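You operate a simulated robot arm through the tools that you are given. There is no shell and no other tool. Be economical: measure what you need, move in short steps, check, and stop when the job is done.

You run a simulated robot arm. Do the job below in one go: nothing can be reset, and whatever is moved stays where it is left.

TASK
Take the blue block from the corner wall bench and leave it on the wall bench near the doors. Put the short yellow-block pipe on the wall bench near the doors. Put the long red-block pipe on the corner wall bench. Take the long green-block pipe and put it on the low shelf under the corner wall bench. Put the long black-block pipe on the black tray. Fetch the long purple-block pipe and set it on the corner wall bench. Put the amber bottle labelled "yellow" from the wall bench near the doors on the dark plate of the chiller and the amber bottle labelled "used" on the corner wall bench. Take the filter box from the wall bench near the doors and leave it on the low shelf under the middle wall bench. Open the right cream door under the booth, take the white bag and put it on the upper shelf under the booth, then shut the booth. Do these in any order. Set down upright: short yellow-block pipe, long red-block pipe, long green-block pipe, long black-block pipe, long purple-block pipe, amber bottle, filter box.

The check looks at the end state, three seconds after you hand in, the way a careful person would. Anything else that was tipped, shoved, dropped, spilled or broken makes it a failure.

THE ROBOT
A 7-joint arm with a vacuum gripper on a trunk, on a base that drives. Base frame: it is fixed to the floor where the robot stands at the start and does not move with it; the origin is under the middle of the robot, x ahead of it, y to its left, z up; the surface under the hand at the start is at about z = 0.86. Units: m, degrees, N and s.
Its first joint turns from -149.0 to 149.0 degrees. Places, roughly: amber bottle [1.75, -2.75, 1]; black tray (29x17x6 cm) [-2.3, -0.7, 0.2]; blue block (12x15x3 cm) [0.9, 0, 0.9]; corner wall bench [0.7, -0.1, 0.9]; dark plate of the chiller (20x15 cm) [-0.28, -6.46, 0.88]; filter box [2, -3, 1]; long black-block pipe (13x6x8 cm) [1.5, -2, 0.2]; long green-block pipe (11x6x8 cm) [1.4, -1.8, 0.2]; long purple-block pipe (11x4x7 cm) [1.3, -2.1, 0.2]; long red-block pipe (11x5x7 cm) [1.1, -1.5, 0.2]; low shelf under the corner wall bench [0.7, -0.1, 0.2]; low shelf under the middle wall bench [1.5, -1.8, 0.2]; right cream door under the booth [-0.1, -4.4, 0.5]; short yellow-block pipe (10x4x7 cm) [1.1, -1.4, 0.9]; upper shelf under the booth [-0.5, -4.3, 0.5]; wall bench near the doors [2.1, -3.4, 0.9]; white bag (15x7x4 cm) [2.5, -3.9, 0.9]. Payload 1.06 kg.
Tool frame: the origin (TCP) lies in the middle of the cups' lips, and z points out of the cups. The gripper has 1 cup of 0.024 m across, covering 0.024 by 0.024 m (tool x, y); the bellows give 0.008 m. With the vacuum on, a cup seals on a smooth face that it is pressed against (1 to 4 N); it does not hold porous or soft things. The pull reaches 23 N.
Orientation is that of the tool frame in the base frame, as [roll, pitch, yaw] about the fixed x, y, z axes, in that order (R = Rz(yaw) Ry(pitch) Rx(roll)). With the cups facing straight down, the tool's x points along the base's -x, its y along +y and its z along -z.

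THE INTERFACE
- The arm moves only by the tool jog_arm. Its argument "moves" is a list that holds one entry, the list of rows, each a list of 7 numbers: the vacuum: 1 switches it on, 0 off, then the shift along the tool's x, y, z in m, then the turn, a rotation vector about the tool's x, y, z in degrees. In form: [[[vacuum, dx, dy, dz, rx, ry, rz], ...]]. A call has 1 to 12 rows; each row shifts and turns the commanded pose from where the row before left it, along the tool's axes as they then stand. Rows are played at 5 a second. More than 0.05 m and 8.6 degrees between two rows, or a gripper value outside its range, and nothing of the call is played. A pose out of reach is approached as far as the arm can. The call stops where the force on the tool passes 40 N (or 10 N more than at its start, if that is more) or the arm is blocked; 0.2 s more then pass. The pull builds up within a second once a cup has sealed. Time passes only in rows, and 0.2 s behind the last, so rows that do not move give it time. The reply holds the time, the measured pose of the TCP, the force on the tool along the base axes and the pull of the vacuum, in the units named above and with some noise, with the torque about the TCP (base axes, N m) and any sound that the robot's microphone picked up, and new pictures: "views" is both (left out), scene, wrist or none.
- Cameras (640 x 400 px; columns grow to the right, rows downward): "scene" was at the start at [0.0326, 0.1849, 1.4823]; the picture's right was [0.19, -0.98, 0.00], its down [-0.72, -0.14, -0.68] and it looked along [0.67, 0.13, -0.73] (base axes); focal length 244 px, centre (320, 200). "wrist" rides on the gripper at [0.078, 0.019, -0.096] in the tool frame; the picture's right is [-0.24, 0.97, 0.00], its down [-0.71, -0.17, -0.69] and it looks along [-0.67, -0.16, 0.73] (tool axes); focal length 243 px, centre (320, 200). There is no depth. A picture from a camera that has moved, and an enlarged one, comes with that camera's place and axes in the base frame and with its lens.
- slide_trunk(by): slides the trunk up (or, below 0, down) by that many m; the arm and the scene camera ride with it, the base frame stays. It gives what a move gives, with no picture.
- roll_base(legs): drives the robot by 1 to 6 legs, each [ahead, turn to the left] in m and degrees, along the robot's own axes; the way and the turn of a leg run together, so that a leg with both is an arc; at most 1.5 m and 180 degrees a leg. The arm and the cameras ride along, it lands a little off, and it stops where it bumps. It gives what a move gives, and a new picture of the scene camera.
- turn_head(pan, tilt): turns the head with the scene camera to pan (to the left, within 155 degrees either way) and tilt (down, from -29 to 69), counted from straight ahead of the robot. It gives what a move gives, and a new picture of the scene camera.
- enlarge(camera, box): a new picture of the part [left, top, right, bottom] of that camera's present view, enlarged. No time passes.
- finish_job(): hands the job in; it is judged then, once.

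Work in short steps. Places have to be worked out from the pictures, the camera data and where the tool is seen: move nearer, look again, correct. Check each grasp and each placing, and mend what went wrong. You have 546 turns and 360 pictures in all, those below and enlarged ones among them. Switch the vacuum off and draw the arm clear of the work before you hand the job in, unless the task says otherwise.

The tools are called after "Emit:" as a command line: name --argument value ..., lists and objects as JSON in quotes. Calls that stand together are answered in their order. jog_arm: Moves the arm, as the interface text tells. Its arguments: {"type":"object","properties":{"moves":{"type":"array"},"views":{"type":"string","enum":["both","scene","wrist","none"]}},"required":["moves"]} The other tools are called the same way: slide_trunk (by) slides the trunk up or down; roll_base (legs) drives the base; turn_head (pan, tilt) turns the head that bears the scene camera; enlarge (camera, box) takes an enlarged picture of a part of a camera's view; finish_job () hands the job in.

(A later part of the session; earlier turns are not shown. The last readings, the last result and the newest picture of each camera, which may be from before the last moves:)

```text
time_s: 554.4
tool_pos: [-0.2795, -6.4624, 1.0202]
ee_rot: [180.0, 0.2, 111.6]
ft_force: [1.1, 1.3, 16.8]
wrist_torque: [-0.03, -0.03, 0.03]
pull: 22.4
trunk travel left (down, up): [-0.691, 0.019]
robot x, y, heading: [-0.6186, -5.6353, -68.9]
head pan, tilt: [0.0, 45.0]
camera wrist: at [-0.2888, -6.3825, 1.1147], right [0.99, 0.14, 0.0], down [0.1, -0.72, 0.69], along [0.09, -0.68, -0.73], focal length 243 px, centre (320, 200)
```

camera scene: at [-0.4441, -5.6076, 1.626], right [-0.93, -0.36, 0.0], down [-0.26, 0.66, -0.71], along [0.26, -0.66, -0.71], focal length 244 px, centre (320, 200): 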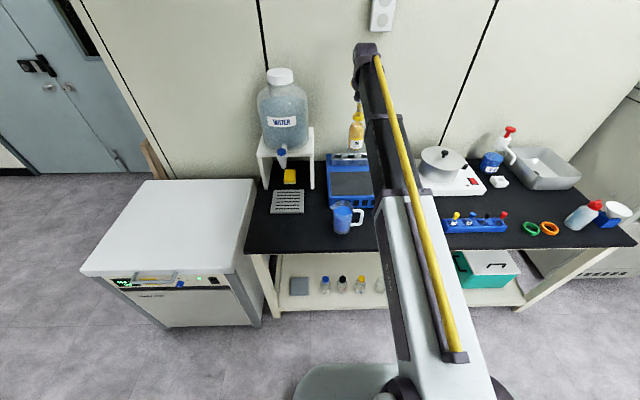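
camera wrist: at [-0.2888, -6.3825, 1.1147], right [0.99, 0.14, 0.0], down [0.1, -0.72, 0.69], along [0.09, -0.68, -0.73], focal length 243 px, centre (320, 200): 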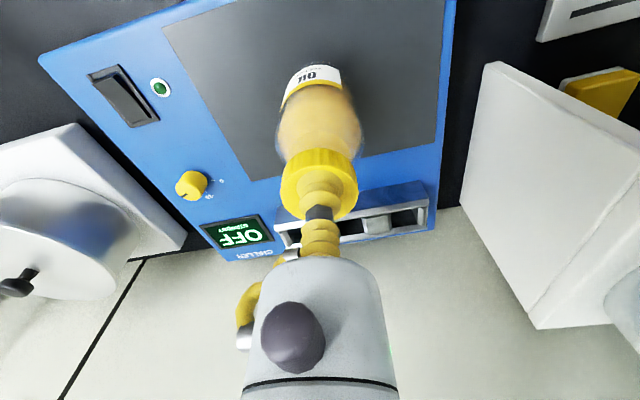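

The bottle stands in the middle of the plate. I release and rise.

Emit:
jog_arm --moves '[[[0, 0, 0, -0.004, 0, 0, 0], [0, 0, 0, 0, 0, 0, 0], [0, 0, 0, 0, 0, 0, 0], [0, 0, 0, 0, 0, 0, 0], [0, 0, 0, -0.02, 0, 0, 0], [0, 0, 0, -0.05, 0, 0, 0], [0, 0, 0, -0.05, 0, 0, 0], [0, 0, 0, -0.05, 0, 0, 0], [0, 0.045, 0, 0, 0, 0, 0], [0, 0.045, 0, 0, 0, 0, 0], [0, 0.045, 0, 0, 0, 0, 0], [0, 0.045, 0, 0, 0, 0, 0]]]' --views "wrist"

Emit:
roll_base --legs '[[-0.2, 0]]'

Emit:
turn_head --pan 150 --tilt 30

```text
time_s: 557.0
tool_pos: [-0.3453, -6.294, 1.1923]
ee_rot: [-179.9, 0.0, 111.5]
ft_force: [-0.1, 0.4, 0.7]
wrist_torque: [0.02, -0.03, 0.0]
pull: 0.0
trunk travel left (down, up): [-0.691, 0.019]
robot x, y, heading: [-0.6154, -5.6378, -68.7]
head pan, tilt: [0.0, 45.0]
camera wrist: at [-0.3549, -6.2129, 1.288], right [0.99, 0.14, 0.0], down [0.1, -0.72, 0.69], along [0.09, -0.68, -0.73], focal length 243 px, centre (320, 200)
```

wrist: 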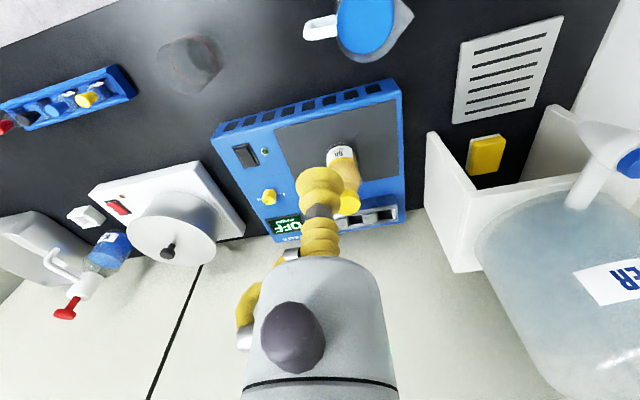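

```text
time_s: 558.6
tool_pos: [-0.4178, -6.1042, 1.1929]
ee_rot: [-180.0, 0.1, 111.7]
ft_force: [-0.3, 0.0, 0.8]
wrist_torque: [-0.02, 0.0, 0.06]
pull: 0.0
trunk travel left (down, up): [-0.691, 0.019]
robot x, y, heading: [-0.6911, -5.4461, -68.6]
head pan, tilt: [0.0, 45.0]
camera scene: at [-0.5188, -5.4166, 1.6261], right [-0.93, -0.37, 0.0], down [-0.26, 0.66, -0.71], along [0.26, -0.66, -0.71], focal length 244 px, centre (320, 200)
```

scene: 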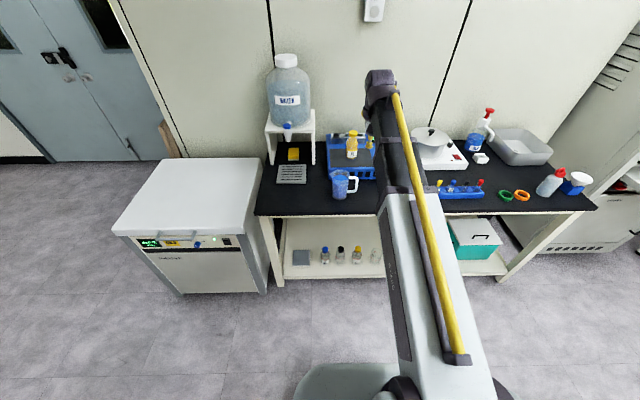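

```text
time_s: 561.0
tool_pos: [-0.4178, -6.1051, 1.1939]
ee_rot: [180.0, 0.0, 111.7]
ft_force: [-0.4, -0.6, -0.2]
wrist_torque: [0.01, 0.03, 0.0]
pull: 0.1
trunk travel left (down, up): [-0.691, 0.019]
robot x, y, heading: [-0.6887, -5.4436, -68.5]
head pan, tilt: [150.0, 30.0]
camera scene: at [-0.5349, -5.2519, 1.6487], right [0.99, -0.15, 0.0], down [-0.07, -0.49, -0.87], along [0.13, 0.86, -0.5], focal length 244 px, centre (320, 200)
```

scene: 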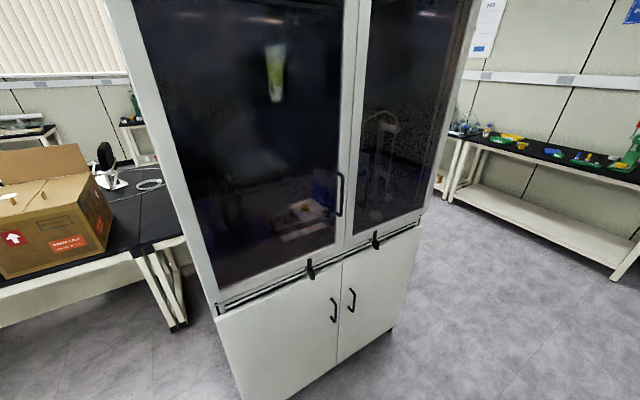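

The yellow bottle is in place. Now the booth: right cream door spans (-0.30,-4.48) to the hinge at (0.11,-4.33), handle near its left edge at z≈0.62. I drive in front of it, facing it.

Emit:
roll_base --legs '[[0, 80], [0.8, 0], [0, 99]]'

Emit:
turn_head --pan 0 --tilt 35

```text
time_s: 572.7
tool_pos: [-0.1627, -4.61, 1.1917]
ee_rot: [-179.9, 0.0, -70.8]
ft_force: [0.9, 0.1, -0.3]
wrist_torque: [-0.03, 0.01, -0.02]
pull: 0.1
trunk travel left (down, up): [-0.691, 0.019]
robot x, y, heading: [0.079, -5.2802, 108.6]
head pan, tilt: [150.0, 30.0]
camera scene: at [-0.0839, -5.4664, 1.6487], right [-0.98, 0.19, 0.0], down [0.1, 0.49, -0.87], along [-0.17, -0.85, -0.5], focal length 244 px, centre (320, 200)
```

scene: 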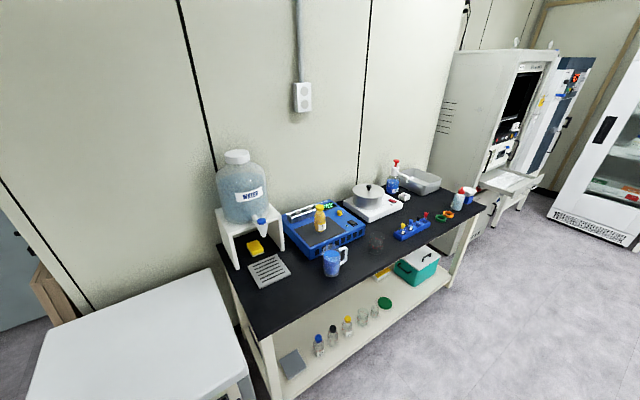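

```text
time_s: 575.1
tool_pos: [-0.1632, -4.6087, 1.1929]
ee_rot: [-180.0, 0.0, -70.9]
ft_force: [0.1, 0.1, -0.1]
wrist_torque: [-0.05, -0.01, -0.01]
pull: 0.0
trunk travel left (down, up): [-0.691, 0.019]
robot x, y, heading: [0.0798, -5.2782, 108.9]
head pan, tilt: [0.0, 35.0]
camera scene: at [-0.0951, -5.2943, 1.6409], right [0.95, 0.33, 0.0], down [0.19, -0.54, -0.82], along [-0.27, 0.77, -0.57], focal length 244 px, centre (320, 200)
```

scene: 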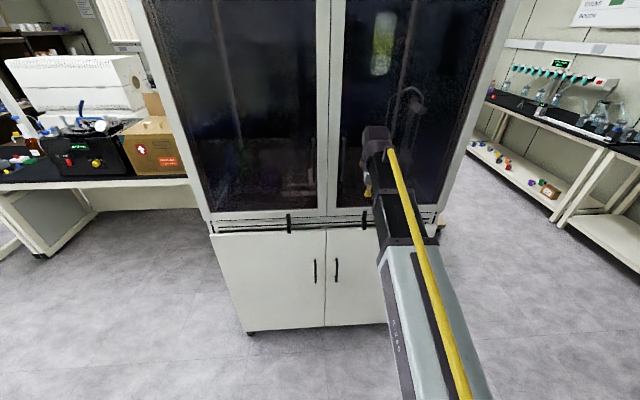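

The door geometry is clear. I lower the trunk, raise the hand to z≈0.62 and pitch the tool to horizontal.

Emit:
slide_trunk --by -0.4

Emit:
slide_trunk --by -0.28

Emit:
jog_arm --moves '[[[0, 0, 0, -0.04, 0, 0, 0], [0, 0, 0, -0.04, 0, 0, 0], [0, 0, 0, -0.03, 0, 0, 0], [0, 0, 0, 0, 0, -8.2, 0], [0, 0, 0, 0, 0, -8.2, 0], [0, 0, 0, 0, 0, -8.2, 0], [0, 0, 0, 0, 0, -8.2, 0], [0, 0, 0, 0, 0, -8.2, 0]]]'

```text
time_s: 578.9
tool_pos: [-0.1627, -4.6095, 0.7926]
ee_rot: [-179.9, 0.0, -70.9]
ft_force: [0.5, -0.2, 0.0]
wrist_torque: [0.0, -0.02, -0.03]
pull: 0.1
trunk travel left (down, up): [-0.291, 0.419]
robot x, y, heading: [0.0813, -5.2799, 109.2]
head pan, tilt: [0.0, 35.0]
```

```text
time_s: 581.7
tool_pos: [-0.1632, -4.6096, 0.5131]
ee_rot: [-180.0, -0.1, -70.8]
ft_force: [0.2, 0.1, -1.0]
wrist_torque: [0.0, 0.01, 0.01]
pull: 0.0
trunk travel left (down, up): [-0.011, 0.699]
robot x, y, heading: [0.0806, -5.2777, 108.9]
head pan, tilt: [0.0, 35.0]
```

```text
time_s: 583.5
tool_pos: [-0.1626, -4.6099, 0.6219]
ee_rot: [-180.0, 41.1, -70.8]
ft_force: [0.1, 0.0, -0.8]
wrist_torque: [0.0, 0.01, -0.01]
pull: 0.0
trunk travel left (down, up): [-0.011, 0.699]
robot x, y, heading: [0.0801, -5.2803, 108.8]
head pan, tilt: [0.0, 35.0]
camera scene: at [-0.095, -5.2943, 0.9609], right [0.95, 0.32, 0.0], down [0.19, -0.54, -0.82], along [-0.27, 0.77, -0.57], focal length 244 px, centre (320, 200)
camera wrist: at [-0.1395, -4.73, 0.6425], right [-0.98, -0.15, 0.15], down [0.13, 0.13, 0.98], along [-0.17, 0.98, -0.11], focal length 243 px, centre (320, 200)
```

scene: 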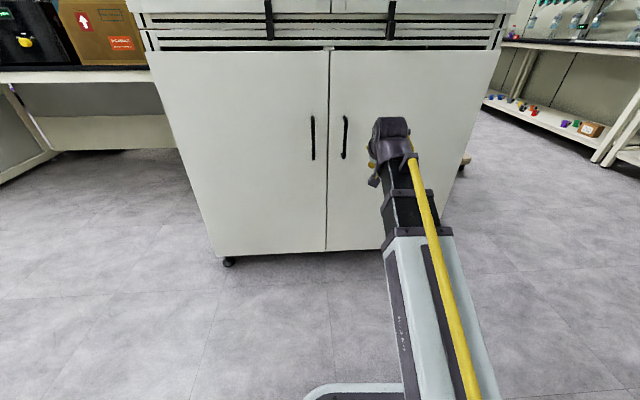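
wrist: 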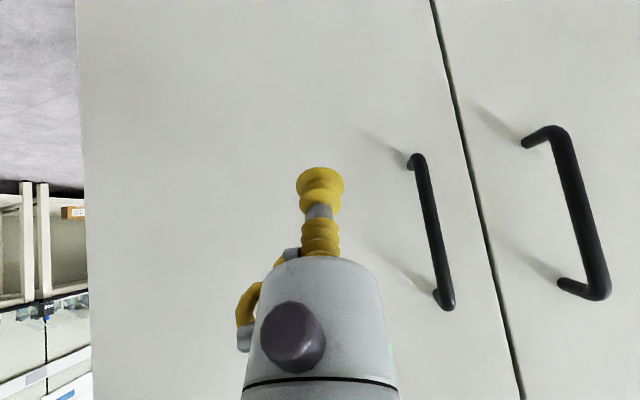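

Works so far. I pitch the remaining 49°.

Emit:
jog_arm --moves '[[[0, 0, 0, 0, 0, -8.2, 0], [0, 0, 0, 0, 0, -8.2, 0], [0, 0, 0, 0, 0, -8.2, 0], [0, 0, 0, 0, 0, -8.2, 0], [0, 0, 0, 0, 0, -8.1, 0], [0, 0, 0, 0, 0, -8.0, 0]]]'

```text
time_s: 584.9
tool_pos: [-0.1652, -4.6037, 0.6249]
ee_rot: [-101.8, 89.9, 7.2]
ft_force: [0.3, 0.7, -0.2]
wrist_torque: [0.01, 0.01, -0.04]
pull: 0.1
out of reach, approached as far as the arm can: row 6
trunk travel left (down, up): [-0.011, 0.699]
robot x, y, heading: [0.0803, -5.279, 108.9]
head pan, tilt: [0.0, 35.0]
camera scene: at [-0.095, -5.2943, 0.9609], right [0.95, 0.32, 0.0], down [0.19, -0.54, -0.82], along [-0.27, 0.77, -0.57], focal length 244 px, centre (320, 200)
camera wrist: at [-0.1501, -4.6999, 0.5454], right [-0.92, -0.32, 0.23], down [0.39, -0.59, 0.71], along [-0.09, 0.74, 0.67], focal length 243 px, centre (320, 200)
```

scene: 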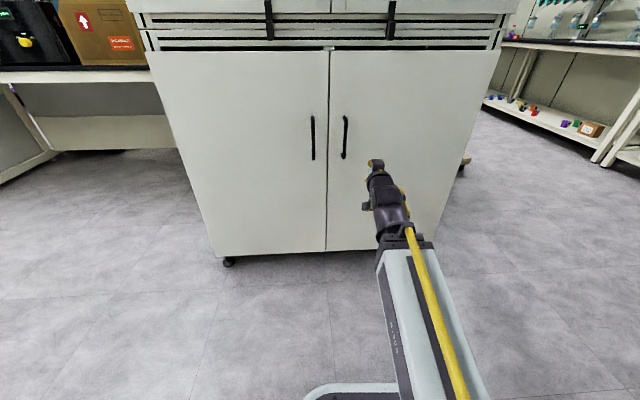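
wrist: 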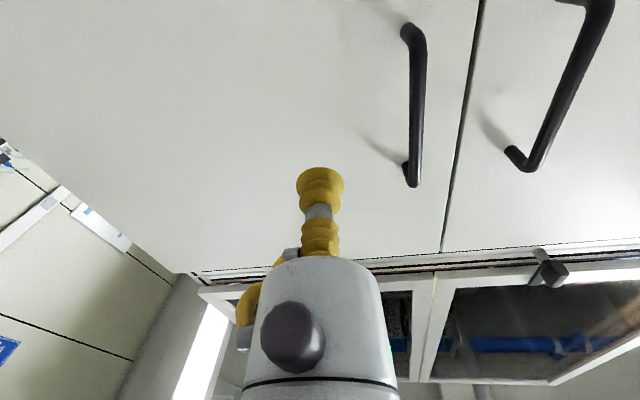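

The tool is horizontal. I drive 0.12 m ahead, then press the cup on the door with vacuum.

Emit:
roll_base --legs '[[0.12, 0]]'

Emit:
jog_arm --moves '[[[1, 0, 0, 0.015, 0, 0, 0], [1, 0, 0, 0.008, 0, 0, 0], [1, 0, 0, 0.005, 0, 0, 0], [1, 0, 0, 0, 0, 0, 0]]]' --views "wrist"

```text
time_s: 586.2
tool_pos: [-0.2042, -4.4924, 0.6237]
ee_rot: [-158.6, 90.0, -49.4]
ft_force: [-0.2, -0.1, -0.4]
wrist_torque: [0.0, -0.01, -0.01]
pull: 0.0
trunk travel left (down, up): [-0.011, 0.699]
robot x, y, heading: [0.0376, -5.1685, 109.0]
head pan, tilt: [0.0, 35.0]
camera scene: at [-0.1338, -5.1819, 0.9609], right [0.95, 0.33, 0.0], down [0.19, -0.54, -0.82], along [-0.27, 0.77, -0.57], focal length 244 px, centre (320, 200)
```

scene: 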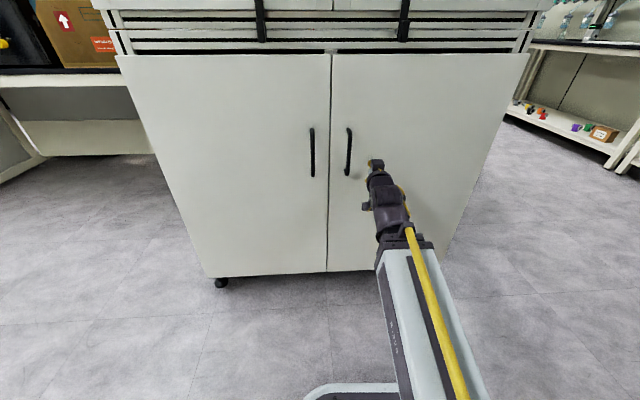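

```text
time_s: 587.2
tool_pos: [-0.2117, -4.466, 0.6239]
ee_rot: [-153.6, 89.9, -44.6]
ft_force: [16.5, -20.1, -4.9]
wrist_torque: [0.19, -0.15, 0.38]
pull: 23.0
trunk travel left (down, up): [-0.011, 0.699]
robot x, y, heading: [0.0419, -5.1669, 109.1]
head pan, tilt: [0.0, 35.0]
camera wrist: at [-0.1975, -4.5623, 0.5457], right [-0.92, -0.32, 0.23], down [0.39, -0.59, 0.71], along [-0.09, 0.74, 0.66], focal length 243 px, centre (320, 200)
```

wrist: 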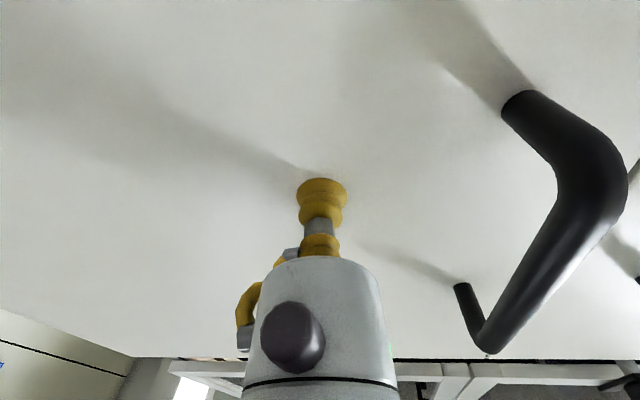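

Sealed on the door. I pull gently along the hinge arc, 2° per row.

Emit:
jog_arm --moves '[[[1, 0, 0, -0.004, 0, 0, 0], [1, 0, 0, -0.008, -1, 0, 0], [1, 0, 0, -0.012, -2, 0, 0], [1, 0, 0, -0.012, -2, 0, 0], [1, 0, 0, -0.012, -2, 0, 0], [1, 0, 0, 0, 0, 0, 0]]]' --views "scene"

```text
time_s: 588.6
tool_pos: [-0.2021, -4.4936, 0.627]
ee_rot: [-158.3, 89.8, -41.9]
ft_force: [-7.7, -2.2, -4.2]
wrist_torque: [0.01, 0.01, -0.23]
pull: 22.9
out of reach, approached as far as the arm can: row 4, 5
trunk travel left (down, up): [-0.011, 0.699]
robot x, y, heading: [0.0383, -5.1681, 109.2]
head pan, tilt: [0.0, 35.0]
camera scene: at [-0.134, -5.1821, 0.9608], right [0.94, 0.33, 0.0], down [0.19, -0.54, -0.82], along [-0.27, 0.77, -0.57], focal length 244 px, centre (320, 200)
```

scene: 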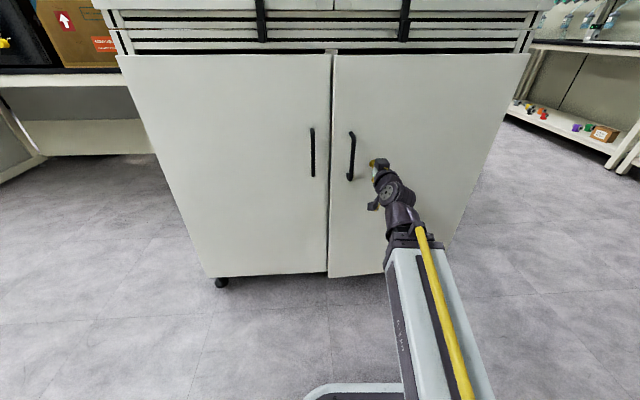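

The door is ajar about 5°. The arm is at its inner limit, so I pull on with the base, 6 cm back.

Emit:
roll_base --legs '[[-0.06, 0]]'

```text
time_s: 589.5
tool_pos: [-0.1833, -4.5493, 0.629]
ee_rot: [-2.7, 90.0, 113.6]
ft_force: [3.1, 3.0, 7.2]
wrist_torque: [-0.03, 0.04, 0.27]
pull: 23.2
trunk travel left (down, up): [-0.011, 0.699]
robot x, y, heading: [0.0623, -5.2229, 109.1]
head pan, tilt: [0.0, 35.0]
camera scene: at [-0.1143, -5.2379, 0.9611], right [0.95, 0.33, 0.0], down [0.19, -0.54, -0.82], along [-0.27, 0.77, -0.57], focal length 244 px, centre (320, 200)
```

scene: 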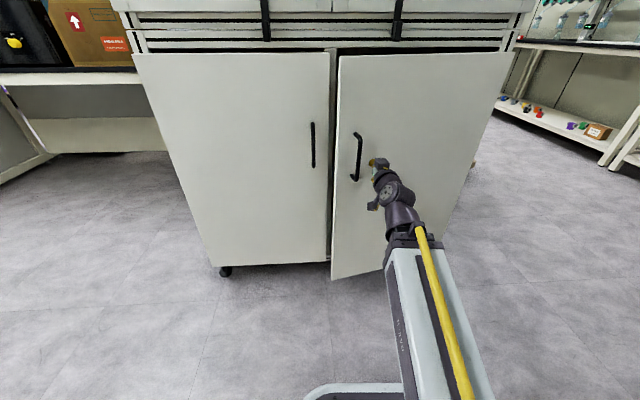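

Emit:
jog_arm --moves '[[[1, 0, -0.004, 0, -3, 0, 0], [1, 0, -0.004, 0, -3, 0, 0], [1, 0, 0, 0, 0, 0, 0]]]' --views "none"

Emit:
roll_base --legs '[[-0.06, 0]]'

```text
time_s: 590.3
tool_pos: [-0.1762, -4.5457, 0.6278]
ee_rot: [-160.9, 89.9, -38.6]
ft_force: [-4.6, -5.5, -3.2]
wrist_torque: [0.04, 0.0, -0.18]
pull: 22.6
trunk travel left (down, up): [-0.011, 0.699]
robot x, y, heading: [0.0634, -5.2244, 109.1]
head pan, tilt: [0.0, 35.0]
```

```text
time_s: 591.3
tool_pos: [-0.1551, -4.6031, 0.6295]
ee_rot: [-105.5, 90.0, 16.7]
ft_force: [3.7, 3.1, 5.6]
wrist_torque: [-0.07, 0.04, 0.25]
pull: 23.1
trunk travel left (down, up): [-0.011, 0.699]
robot x, y, heading: [0.0808, -5.2825, 109.1]
head pan, tilt: [0.0, 35.0]
camera scene: at [-0.0945, -5.2956, 0.961], right [0.95, 0.33, 0.0], down [0.19, -0.54, -0.82], along [-0.27, 0.77, -0.57], focal length 244 px, centre (320, 200)
```

scene: 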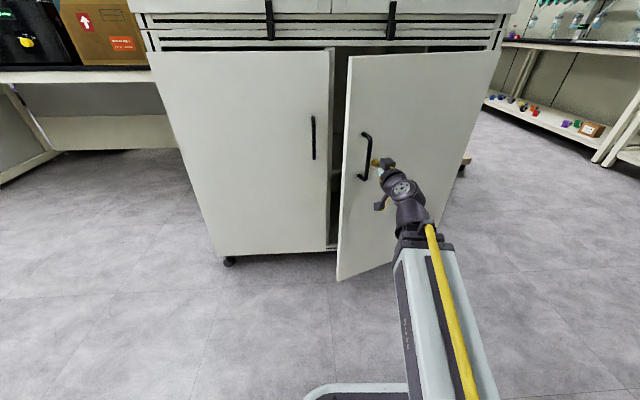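

The door follows (about 25°). I repeat: turn the cup with the door, and back up.

Emit:
jog_arm --moves '[[[1, 0, -0.007, 0, -4, 0, 0], [1, 0, -0.007, 0, -4, 0, 0], [1, 0, -0.004, 0, -3, 0, 0], [1, 0, 0, 0, 0, 0, 0]]]' --views "none"

Emit:
roll_base --legs '[[-0.07, 0]]'

```text
time_s: 592.3
tool_pos: [-0.1402, -4.5923, 0.6274]
ee_rot: [0.1, 90.0, 133.2]
ft_force: [0.6, -0.1, 0.6]
wrist_torque: [0.01, -0.05, -0.15]
pull: 23.5
trunk travel left (down, up): [-0.011, 0.699]
robot x, y, heading: [0.0784, -5.2811, 108.9]
head pan, tilt: [0.0, 35.0]
```

```text
time_s: 593.3
tool_pos: [-0.1178, -4.6586, 0.6297]
ee_rot: [59.2, 89.9, -167.6]
ft_force: [4.3, 6.8, 3.0]
wrist_torque: [-0.02, 0.04, 0.21]
pull: 22.4
trunk travel left (down, up): [-0.011, 0.699]
robot x, y, heading: [0.1049, -5.3454, 109.1]
head pan, tilt: [0.0, 35.0]
camera scene: at [-0.0714, -5.3623, 0.961], right [0.95, 0.33, 0.0], down [0.19, -0.54, -0.82], along [-0.27, 0.77, -0.57], focal length 244 px, centre (320, 200)
```

scene: 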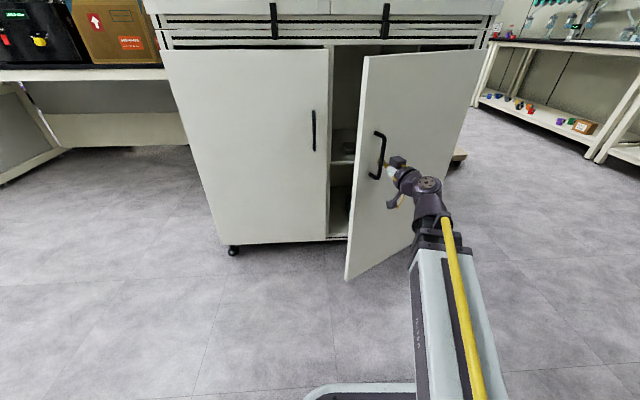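

Emit:
jog_arm --moves '[[[1, 0, -0.009, 0, -5, 0, 0], [1, 0, -0.009, 0, -5, 0, 0], [1, 0, -0.008, 0, -5, 0, 0], [1, 0, 0, 0, 0, 0, 0]]]' --views "none"

Emit:
roll_base --legs '[[-0.07, 0]]'

```text
time_s: 594.3
tool_pos: [-0.0993, -4.6402, 0.6292]
ee_rot: [-157.2, 89.9, -9.0]
ft_force: [-0.5, 0.4, -0.2]
wrist_torque: [-0.04, -0.04, 0.0]
pull: 0.0
trunk travel left (down, up): [-0.011, 0.699]
robot x, y, heading: [0.1042, -5.3476, 109.0]
head pan, tilt: [0.0, 35.0]
```

```text
time_s: 595.3
tool_pos: [-0.0765, -4.7068, 0.6295]
ee_rot: [43.8, 90.0, -167.9]
ft_force: [0.3, -1.0, -0.4]
wrist_torque: [-0.02, -0.02, -0.05]
pull: 0.1
trunk travel left (down, up): [-0.011, 0.699]
robot x, y, heading: [0.1235, -5.4165, 108.7]
head pan, tilt: [0.0, 35.0]
camera scene: at [-0.0487, -5.4289, 0.9609], right [0.95, 0.33, 0.0], down [0.19, -0.54, -0.82], along [-0.27, 0.77, -0.57], focal length 244 px, centre (320, 200)
```

scene: 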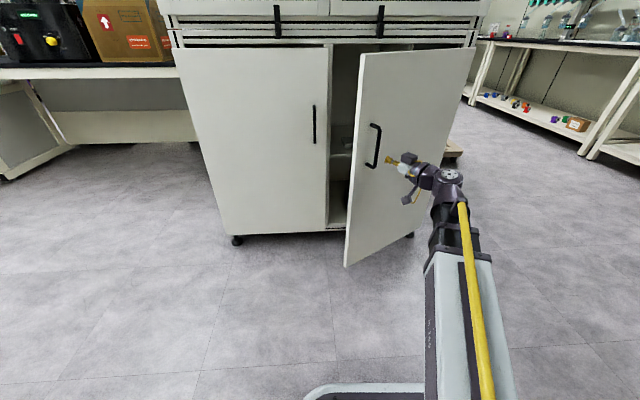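

It slipped off, but the door is ~37° open. I back off, straighten the tool, shift it left of the door's edge, and will sweep the door open from the inside.

Emit:
roll_base --legs '[[-0.15, 0]]'

Emit:
jog_arm --moves '[[[0, 0, 0, 0, 6, 0, 0], [0, 0, 0, 0, 6, 0, 0], [0, 0, 0, 0, 6, 0, 0], [0, 0, 0, 0, 6, 0, 0], [0, 0, 0, 0, 6, 0, 0], [0, 0, 0, 0, 6, 0, 0], [0, 0, 0, 0, 3, 0, 0], [0, 0, 0.04, 0.01, 0, 0, 0], [0, 0, 0.04, 0.01, 0, 0, 0], [0, 0, 0.04, 0.01, 0, 0, 0], [0, 0, 0.03, 0, 0, 0, 0]]]'

```text
time_s: 596.7
tool_pos: [-0.0351, -4.8353, 0.6352]
ee_rot: [-41.1, 89.6, 107.2]
ft_force: [-0.6, -0.3, -0.6]
wrist_torque: [0.01, 0.02, -0.01]
pull: 0.0
trunk travel left (down, up): [-0.011, 0.699]
robot x, y, heading: [0.166, -5.5355, 109.4]
head pan, tilt: [0.0, 35.0]
stopped in leg 1: the robot was blocked; the commanded pose is now the measured one
camera scene: at [-0.0093, -5.5465, 0.9617], right [0.94, 0.33, 0.0], down [0.19, -0.55, -0.82], along [-0.27, 0.77, -0.58], focal length 244 px, centre (320, 200)
```

scene: 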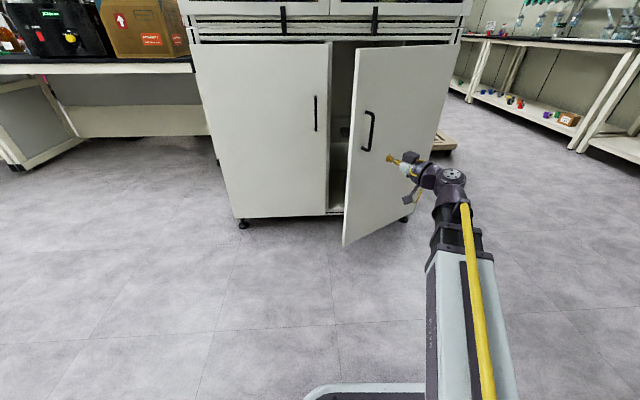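

```text
time_s: 599.1
tool_pos: [-0.1869, -4.8561, 0.6353]
ee_rot: [5.7, 89.6, 115.0]
ft_force: [-0.2, -0.1, 0.1]
wrist_torque: [-0.04, 0.01, 0.0]
pull: 0.1
trunk travel left (down, up): [-0.011, 0.699]
robot x, y, heading: [0.169, -5.5412, 109.3]
head pan, tilt: [0.0, 35.0]
camera scene: at [-0.0094, -5.5466, 0.9622], right [0.94, 0.33, 0.0], down [0.19, -0.55, -0.81], along [-0.27, 0.77, -0.58], focal length 244 px, centre (320, 200)
camera wrist: at [-0.1732, -4.9513, 0.5561], right [-0.92, -0.32, 0.24], down [0.39, -0.59, 0.7], along [-0.09, 0.74, 0.67], focal length 243 px, centre (320, 200)
```

scene: 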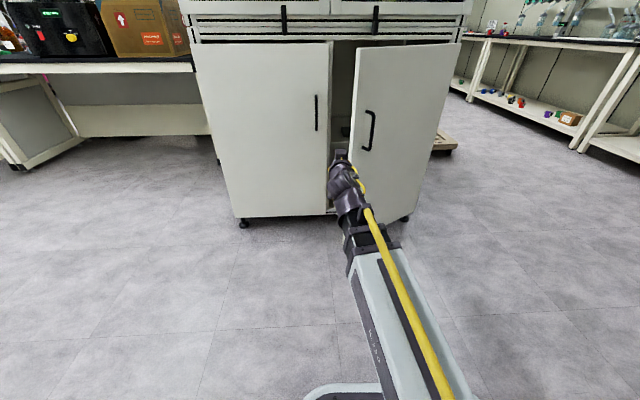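
wrist: 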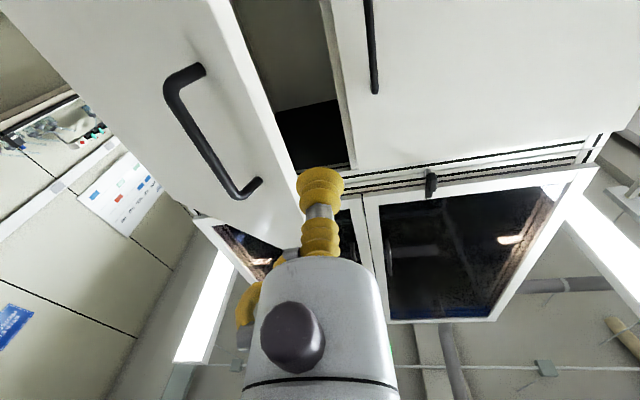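

The tool is left of the door's edge. I drive 0.2 m ahead so it passes behind the edge, then turn right to sweep the door open.

Emit:
roll_base --legs '[[0.2, 0], [0, -14]]'

```text
time_s: 601.2
tool_pos: [-0.216, -4.6538, 0.6364]
ee_rot: [13.0, 89.0, 119.5]
ft_force: [-11.5, -15.3, 4.9]
wrist_torque: [-0.52, -0.29, -1.69]
pull: 0.0
trunk travel left (down, up): [-0.011, 0.699]
robot x, y, heading: [0.0996, -5.3444, 106.2]
head pan, tilt: [0.0, 35.0]
stopped in leg 2: the force on the tool passed its limit at 157 N (the readings are from after the stop); the commanded pose is now the measured one
camera scene: at [-0.0734, -5.3545, 0.9609], right [0.96, 0.28, 0.0], down [0.16, -0.55, -0.82], along [-0.23, 0.79, -0.57], focal length 244 px, centre (320, 200)
```

scene: 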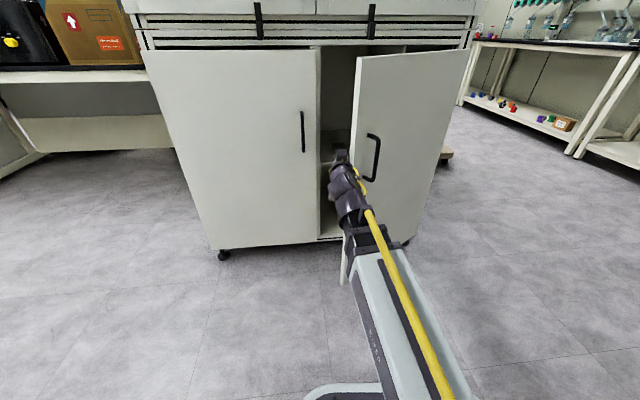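

Base turning is too abrupt; the tool is touching the door's inside. I push it gently with the arm instead.

Emit:
jog_arm --moves '[[[0, 0, -0.008, 0, 0, 0, 0], [0, 0, -0.008, 0, 0, 0, 0], [0, 0, -0.008, 0, 0, 0, 0], [0, 0, -0.01, 0, 0, 0, 0], [0, 0, -0.01, 0, 0, 0, 0], [0, 0, -0.01, 0, 0, 0, 0]]]'

```text
time_s: 601.6
tool_pos: [-0.2144, -4.6545, 0.637]
ee_rot: [20.8, 88.9, 127.6]
ft_force: [-8.6, -10.5, 4.5]
wrist_torque: [-0.47, -0.26, -1.19]
pull: 0.0
trunk travel left (down, up): [-0.011, 0.699]
robot x, y, heading: [0.1045, -5.3462, 106.8]
head pan, tilt: [0.0, 35.0]
stopped in row 1: the force on the tool passed its limit at 46 N (the readings are from after the stop); the commanded pose is now the measured one
camera scene: at [-0.0732, -5.3552, 0.9608], right [0.96, 0.29, 0.0], down [0.16, -0.55, -0.82], along [-0.23, 0.79, -0.57], focal length 244 px, centre (320, 200)
camera wrist: at [-0.2042, -4.7497, 0.5566], right [-0.93, -0.29, 0.24], down [0.37, -0.62, 0.69], along [-0.05, 0.73, 0.68], focal length 243 px, centre (320, 200)
```

scene: 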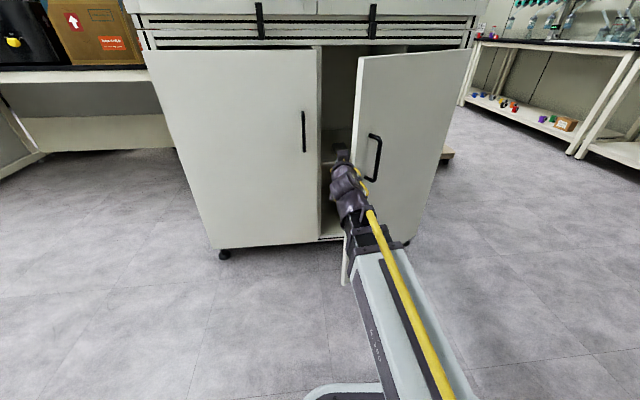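
wrist: 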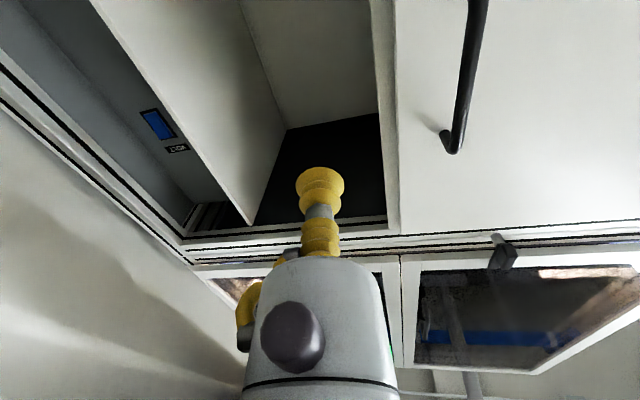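

The tool is jammed against the door's end edge. I ease left, then yaw the tool clockwise so that its tip goes behind the door.

Emit:
jog_arm --moves '[[[0, 0, 0.015, 0, 0, 0, 0], [0, 0, 0.015, 0, 0, 0, 0], [0, 0, 0, 0.015, 0, 0, 0], [0, 0, -0.012, 0.005, 6, 0, 0], [0, 0, -0.012, 0.005, 6, 0, 0], [0, 0, -0.012, 0.005, 6, 0, 0], [0, 0, -0.012, 0.005, 6, 0, 0], [0, 0, 0, 0, 0, 0, 0]]]'

```text
time_s: 603.4
tool_pos: [-0.2023, -4.6202, 0.6356]
ee_rot: [48.0, 89.0, 130.9]
ft_force: [0.5, 0.9, -0.3]
wrist_torque: [0.02, 0.01, 0.0]
pull: 0.1
trunk travel left (down, up): [-0.011, 0.699]
robot x, y, heading: [0.0998, -5.3482, 106.6]
head pan, tilt: [0.0, 35.0]
camera scene: at [-0.073, -5.3541, 0.9609], right [0.96, 0.28, 0.0], down [0.16, -0.55, -0.82], along [-0.23, 0.79, -0.57], focal length 244 px, centre (320, 200)
camera wrist: at [-0.2326, -4.7115, 0.5562], right [-0.96, 0.12, 0.25], down [0.09, -0.71, 0.7], along [0.26, 0.69, 0.67], focal length 243 px, centre (320, 200)
```

scene: 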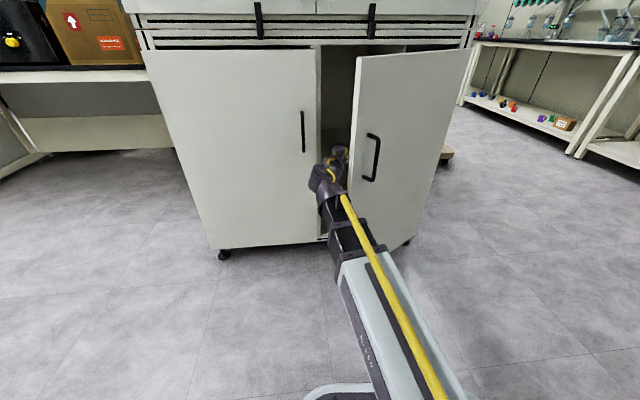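
wrist: 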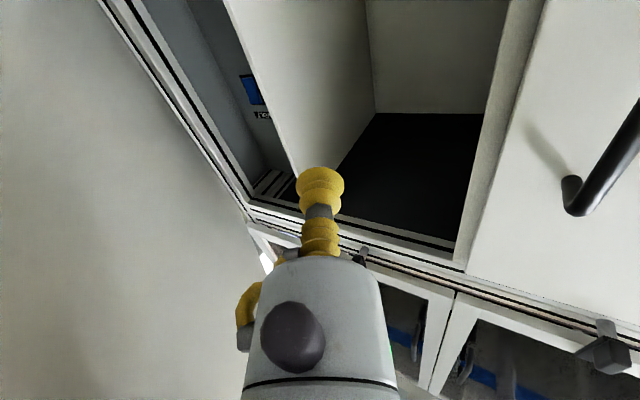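

The tip is behind the door now. I push right in small steps.

Emit:
jog_arm --moves '[[[0, 0, -0.015, 0, 0, 0, 0], [0, 0, -0.015, 0, 0, 0, 0], [0, 0, -0.015, 0, 0, 0, 0], [0, 0, -0.015, 0, 0, 0, 0], [0, 0, -0.015, 0, 0, 0, 0], [0, 0, -0.015, 0, 0, 0, 0], [0, 0, -0.015, 0, 0, 0, 0], [0, 0, -0.015, 0, 0, 0, 0]]]'

```text
time_s: 605.2
tool_pos: [-0.0841, -4.6374, 0.6346]
ee_rot: [49.2, 89.0, 132.2]
ft_force: [-0.8, 0.2, 0.2]
wrist_torque: [-0.01, -0.01, 0.01]
pull: 0.0
trunk travel left (down, up): [-0.011, 0.699]
robot x, y, heading: [0.1028, -5.3459, 106.6]
head pan, tilt: [0.0, 35.0]
camera scene: at [-0.073, -5.3541, 0.9609], right [0.96, 0.28, 0.0], down [0.16, -0.55, -0.82], along [-0.23, 0.79, -0.57], focal length 244 px, centre (320, 200)
camera wrist: at [-0.1139, -4.7274, 0.5554], right [-0.96, 0.12, 0.25], down [0.09, -0.71, 0.7], along [0.26, 0.69, 0.67], focal length 243 px, centre (320, 200)
```

scene: 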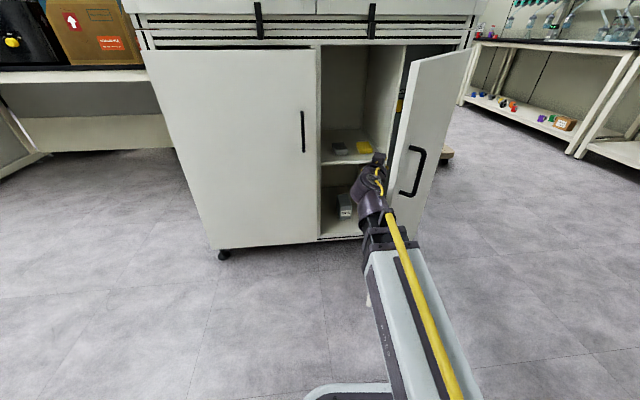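
wrist: 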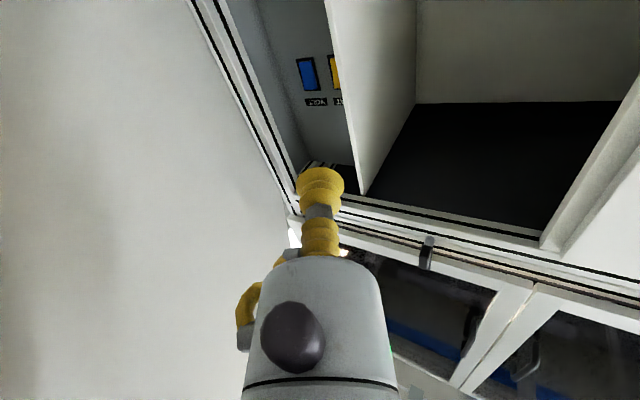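

The door is swinging open well. I continue.

Emit:
jog_arm --moves '[[[0, 0, -0.015, 0, 2, 0, 0], [0, 0, -0.015, 0, 2, 0, 0], [0, 0, -0.015, 0, 2, 0, 0], [0, 0, -0.015, 0, 2, 0, 0], [0, 0, -0.015, 0, 2, 0, 0], [0, 0, -0.015, 0, 2, 0, 0], [0, 0, -0.015, 0, 0, 0, 0], [0, 0, -0.015, 0, 0, 0, 0], [0, 0, -0.015, 0, 0, 0, 0]]]'

```text
time_s: 607.2
tool_pos: [0.0439, -4.6555, 0.636]
ee_rot: [61.4, 89.0, 132.3]
ft_force: [0.7, -0.2, -0.5]
wrist_torque: [0.02, 0.01, 0.02]
pull: 0.0
out of reach, approached as far as the arm can: row 8, 9
trunk travel left (down, up): [-0.011, 0.699]
robot x, y, heading: [0.1029, -5.3465, 106.7]
head pan, tilt: [0.0, 35.0]
camera scene: at [-0.0729, -5.3541, 0.9609], right [0.96, 0.28, 0.0], down [0.16, -0.55, -0.82], along [-0.23, 0.79, -0.57], focal length 244 px, centre (320, 200)
camera wrist: at [-0.0052, -4.7382, 0.5564], right [-0.92, 0.32, 0.25], down [-0.05, -0.71, 0.7], along [0.4, 0.63, 0.67], focal length 243 px, centre (320, 200)
```

scene: 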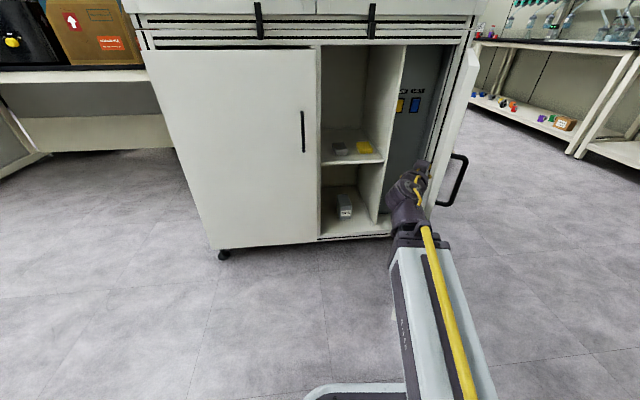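
wrist: 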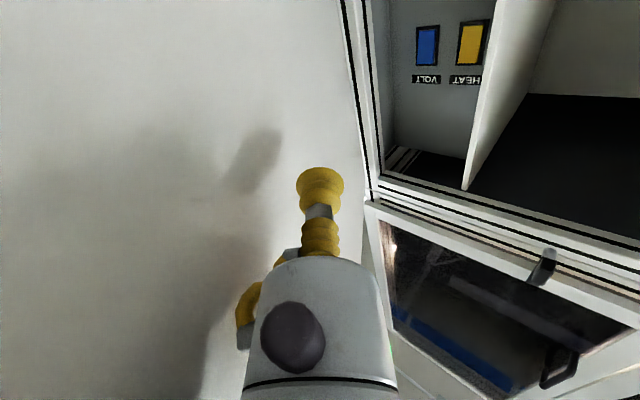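

The door stands open past 90°. I look into the compartment before fetching the bag.

Emit:
enlarge --camera "scene" --box '[290, 40, 470, 250]'

```text
1.90 times, centred on (380, 145) of scene
camera zoom: at [-0.0729, -5.3541, 0.9609], right [0.96, 0.28, 0.0], down [0.16, -0.55, -0.82], along [-0.23, 0.79, -0.57], focal length 465 px, centre (206, 305)
```

zoom: 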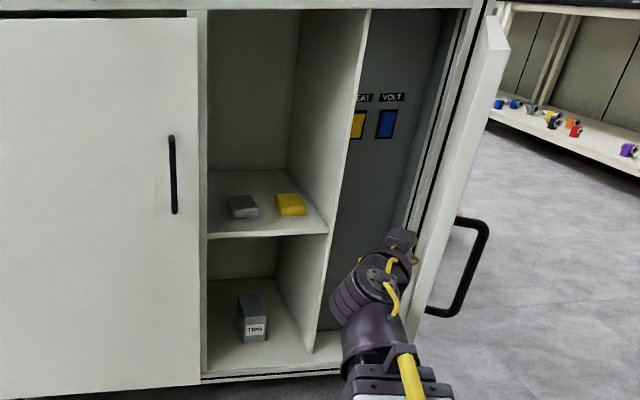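

The upper shelf has room behind the two small items (about s 3.6–3.9). I withdraw from the door, and turn the tool back to pointing down.

Emit:
jog_arm --moves '[[[0, 0, 0.04, 0, 0, 0, 0], [0, 0, 0.04, 0, -4, 0, 0], [0, 0, 0, 0, -6, 0, 0], [0, 0, 0, 0, -6, 0, 0], [0, 0, 0, 0, -6, 0, 0], [0, 0, 0, 0, -6, 0, 0]]]' --views "none"

Emit:
roll_base --legs '[[-0.1, 0]]'

Emit:
jog_arm --moves '[[[0, 0, 0, 0, 0, 8.2, 0], [0, 0, 0, 0, 0, 8.2, 0], [0, 0, 0, 0, 0, 8.2, 0], [0, 0, 0, 0, 0, 8.2, 0], [0, 0, 0, 0, 0, 8.2, 0], [0, 0, 0, 0, 0, 8.2, 0], [0, 0, 0, 0, 0, 8.2, 0], [0, 0, 0, 0, 0, 8.2, 0], [0, 0, 0, 0, 0, 8.2, 0], [0, 0, 0, 0, 0, 8.2, 0], [0, 0, 0, 0, 0, 7, 0]]]'

```text
time_s: 608.6
tool_pos: [-0.0323, -4.6301, 0.6369]
ee_rot: [25.4, 89.0, 124.3]
ft_force: [0.0, -0.6, -0.9]
wrist_torque: [0.01, 0.02, -0.02]
pull: 0.1
trunk travel left (down, up): [-0.011, 0.699]
robot x, y, heading: [0.1022, -5.3469, 106.5]
head pan, tilt: [0.0, 35.0]
```

```text
time_s: 609.7
tool_pos: [-0.0022, -4.7271, 0.6378]
ee_rot: [32.2, 88.8, 131.2]
ft_force: [-0.2, 0.6, -0.3]
wrist_torque: [0.0, -0.01, 0.02]
pull: 0.0
trunk travel left (down, up): [-0.011, 0.699]
robot x, y, heading: [0.1303, -5.439, 106.5]
head pan, tilt: [0.0, 35.0]
camera scene: at [-0.0446, -5.4496, 0.9609], right [0.96, 0.28, 0.0], down [0.16, -0.55, -0.82], along [-0.23, 0.79, -0.57], focal length 244 px, centre (320, 200)
```

scene: 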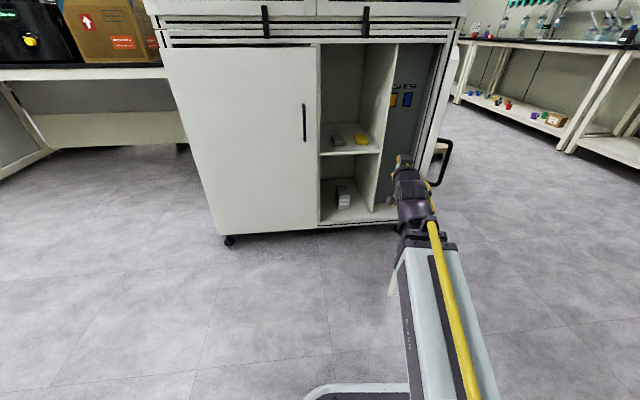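

```text
time_s: 612.1
tool_pos: [-0.0018, -4.7263, 0.637]
ee_rot: [179.6, 1.7, -81.1]
ft_force: [0.5, -0.8, -0.4]
wrist_torque: [0.02, 0.03, 0.02]
pull: 0.0
trunk travel left (down, up): [-0.011, 0.699]
robot x, y, heading: [0.1351, -5.4458, 106.4]
head pan, tilt: [0.0, 35.0]
camera scene: at [-0.0446, -5.4497, 0.9609], right [0.96, 0.28, 0.0], down [0.16, -0.55, -0.82], along [-0.23, 0.79, -0.57], focal length 244 px, centre (320, 200)
camera wrist: at [-0.0068, -4.809, 0.7302], right [-1.0, 0.08, 0.02], down [0.07, 0.71, 0.7], along [0.05, 0.7, -0.71], focal length 243 px, centre (320, 200)
```

scene: 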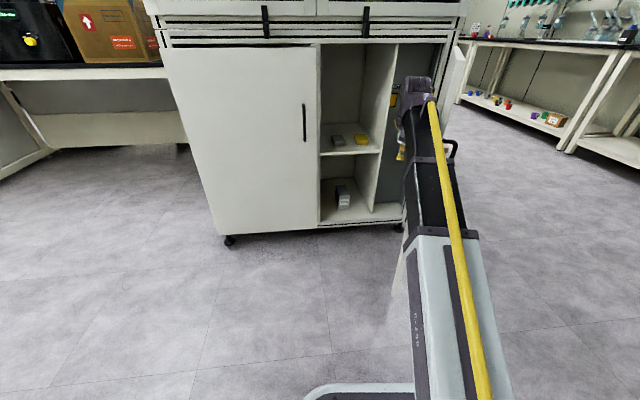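
wrist: 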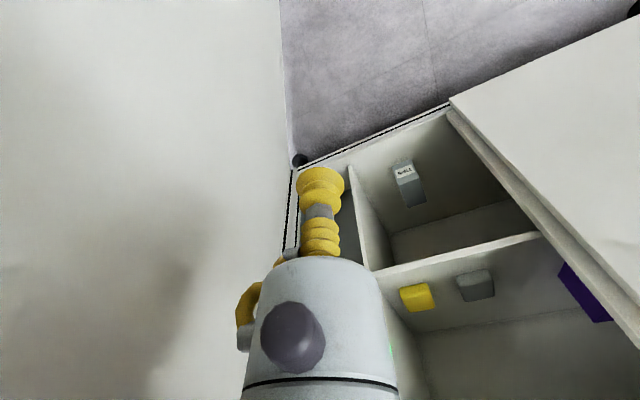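

I straighten the tool, raise the trunk above the open door, then drive across to the bench where the white bag lies.

Emit:
jog_arm --moves '[[[0, 0, 0, 0, 0.4, 1.7, 0]]]' --views "none"

Emit:
slide_trunk --by 0.4

Emit:
slide_trunk --by 0.28

Emit:
roll_base --legs '[[0, -65], [0.85, 0], [0.8, 0], [0, -21]]'

Emit:
turn_head --pan 0 --tilt 45

```text
time_s: 612.5
tool_pos: [-0.003, -4.7239, 0.6367]
ee_rot: [179.9, 1.1, -81.2]
ft_force: [-1.0, 7.6, -13.1]
wrist_torque: [0.29, -0.09, -0.1]
pull: 0.0
trunk travel left (down, up): [-0.011, 0.699]
robot x, y, heading: [0.1314, -5.4426, 106.7]
head pan, tilt: [0.0, 35.0]
stopped in row 1: the force on the tool passed its limit at 54 N (the readings are from after the stop); the commanded pose is now the measured one
```

```text
time_s: 616.4
tool_pos: [-0.0034, -4.7242, 1.0365]
ee_rot: [179.9, 1.0, -81.2]
ft_force: [-2.2, 12.6, -27.4]
wrist_torque: [1.1, -0.09, -0.12]
pull: 0.1
trunk travel left (down, up): [-0.411, 0.299]
robot x, y, heading: [0.1342, -5.4422, 106.6]
head pan, tilt: [0.0, 35.0]
```

```text
time_s: 619.2
tool_pos: [-0.003, -4.7245, 1.3175]
ee_rot: [179.8, 1.0, -81.2]
ft_force: [-2.1, 12.9, -27.6]
wrist_torque: [1.11, -0.05, -0.07]
pull: 0.0
trunk travel left (down, up): [-0.691, 0.019]
robot x, y, heading: [0.1306, -5.4411, 106.4]
head pan, tilt: [0.0, 35.0]
```

```text
time_s: 631.6
tool_pos: [2.0601, -4.1174, 1.3169]
ee_rot: [179.8, 1.0, -166.1]
ft_force: [12.2, 2.9, -27.4]
wrist_torque: [0.11, -1.12, -0.06]
pull: 0.0
trunk travel left (down, up): [-0.691, 0.019]
robot x, y, heading: [1.3581, -4.3184, 21.4]
head pan, tilt: [0.0, 35.0]
camera scene: at [1.3345, -4.1428, 1.6409], right [0.37, -0.93, 0.0], down [-0.53, -0.21, -0.82], along [0.76, 0.3, -0.57], focal length 244 px, centre (320, 200)
```

scene: 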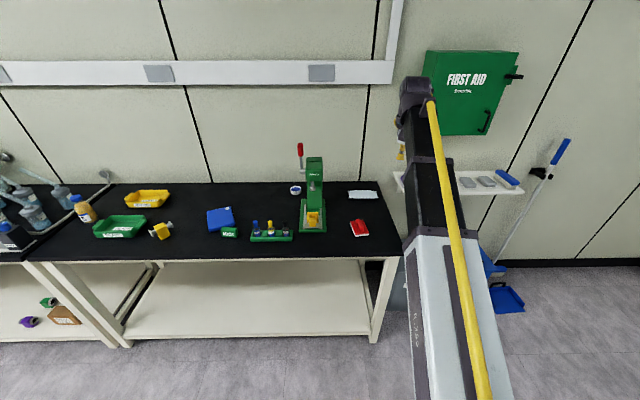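

```text
time_s: 632.3
tool_pos: [2.06, -4.1185, 1.3168]
ee_rot: [179.8, 1.0, -166.0]
ft_force: [8.4, 1.8, -17.2]
wrist_torque: [0.05, -0.58, -0.05]
pull: 0.1
trunk travel left (down, up): [-0.691, 0.019]
robot x, y, heading: [1.3577, -4.3144, 21.8]
head pan, tilt: [0.0, 45.0]
camera scene: at [1.3281, -4.145, 1.6261], right [0.37, -0.93, 0.0], down [-0.66, -0.26, -0.71], along [0.66, 0.26, -0.71], focal length 244 px, centre (320, 200)
```

scene: 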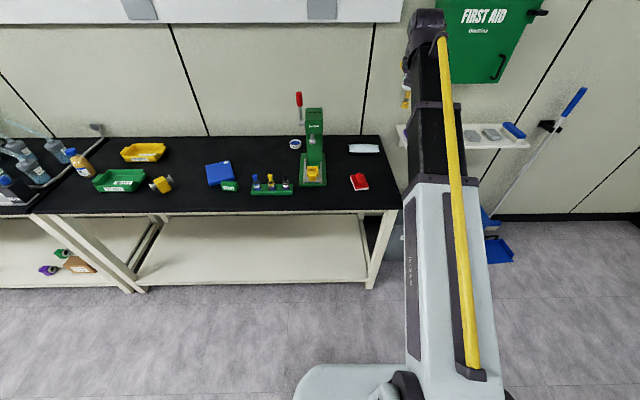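

The reading shows the gripper rubbing on its own arm; I move it out 5 cm, and look at the bag.

Emit:
jog_arm --moves '[[[0, -0.03, 0.01, 0, 0, 0, 0], [0, -0.03, 0.01, 0, 0, 0, 0], [0, 0, 0, 0, 0, 0, 0]]]' --views "none"

Emit:
enlarge --camera "scene" --box '[280, 90, 420, 210]'

```text
time_s: 633.1
tool_pos: [2.1148, -4.0853, 1.3178]
ee_rot: [179.7, 1.0, -166.1]
ft_force: [-0.1, -0.9, 1.0]
wrist_torque: [0.01, 0.02, 0.02]
pull: 0.0
trunk travel left (down, up): [-0.691, 0.019]
robot x, y, heading: [1.3575, -4.3187, 21.4]
head pan, tilt: [0.0, 45.0]
```

```text
3.33 times, centred on (350, 150) of scene
camera zoom: at [1.328, -4.145, 1.6261], right [0.37, -0.93, 0.0], down [-0.66, -0.26, -0.71], along [0.66, 0.26, -0.71], focal length 814 px, centre (220, 367)
```

zoom: 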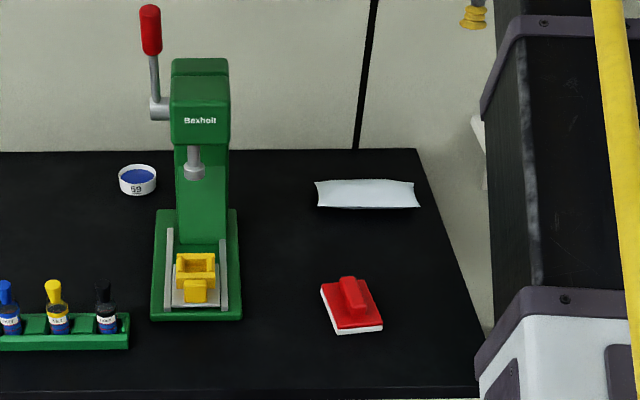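

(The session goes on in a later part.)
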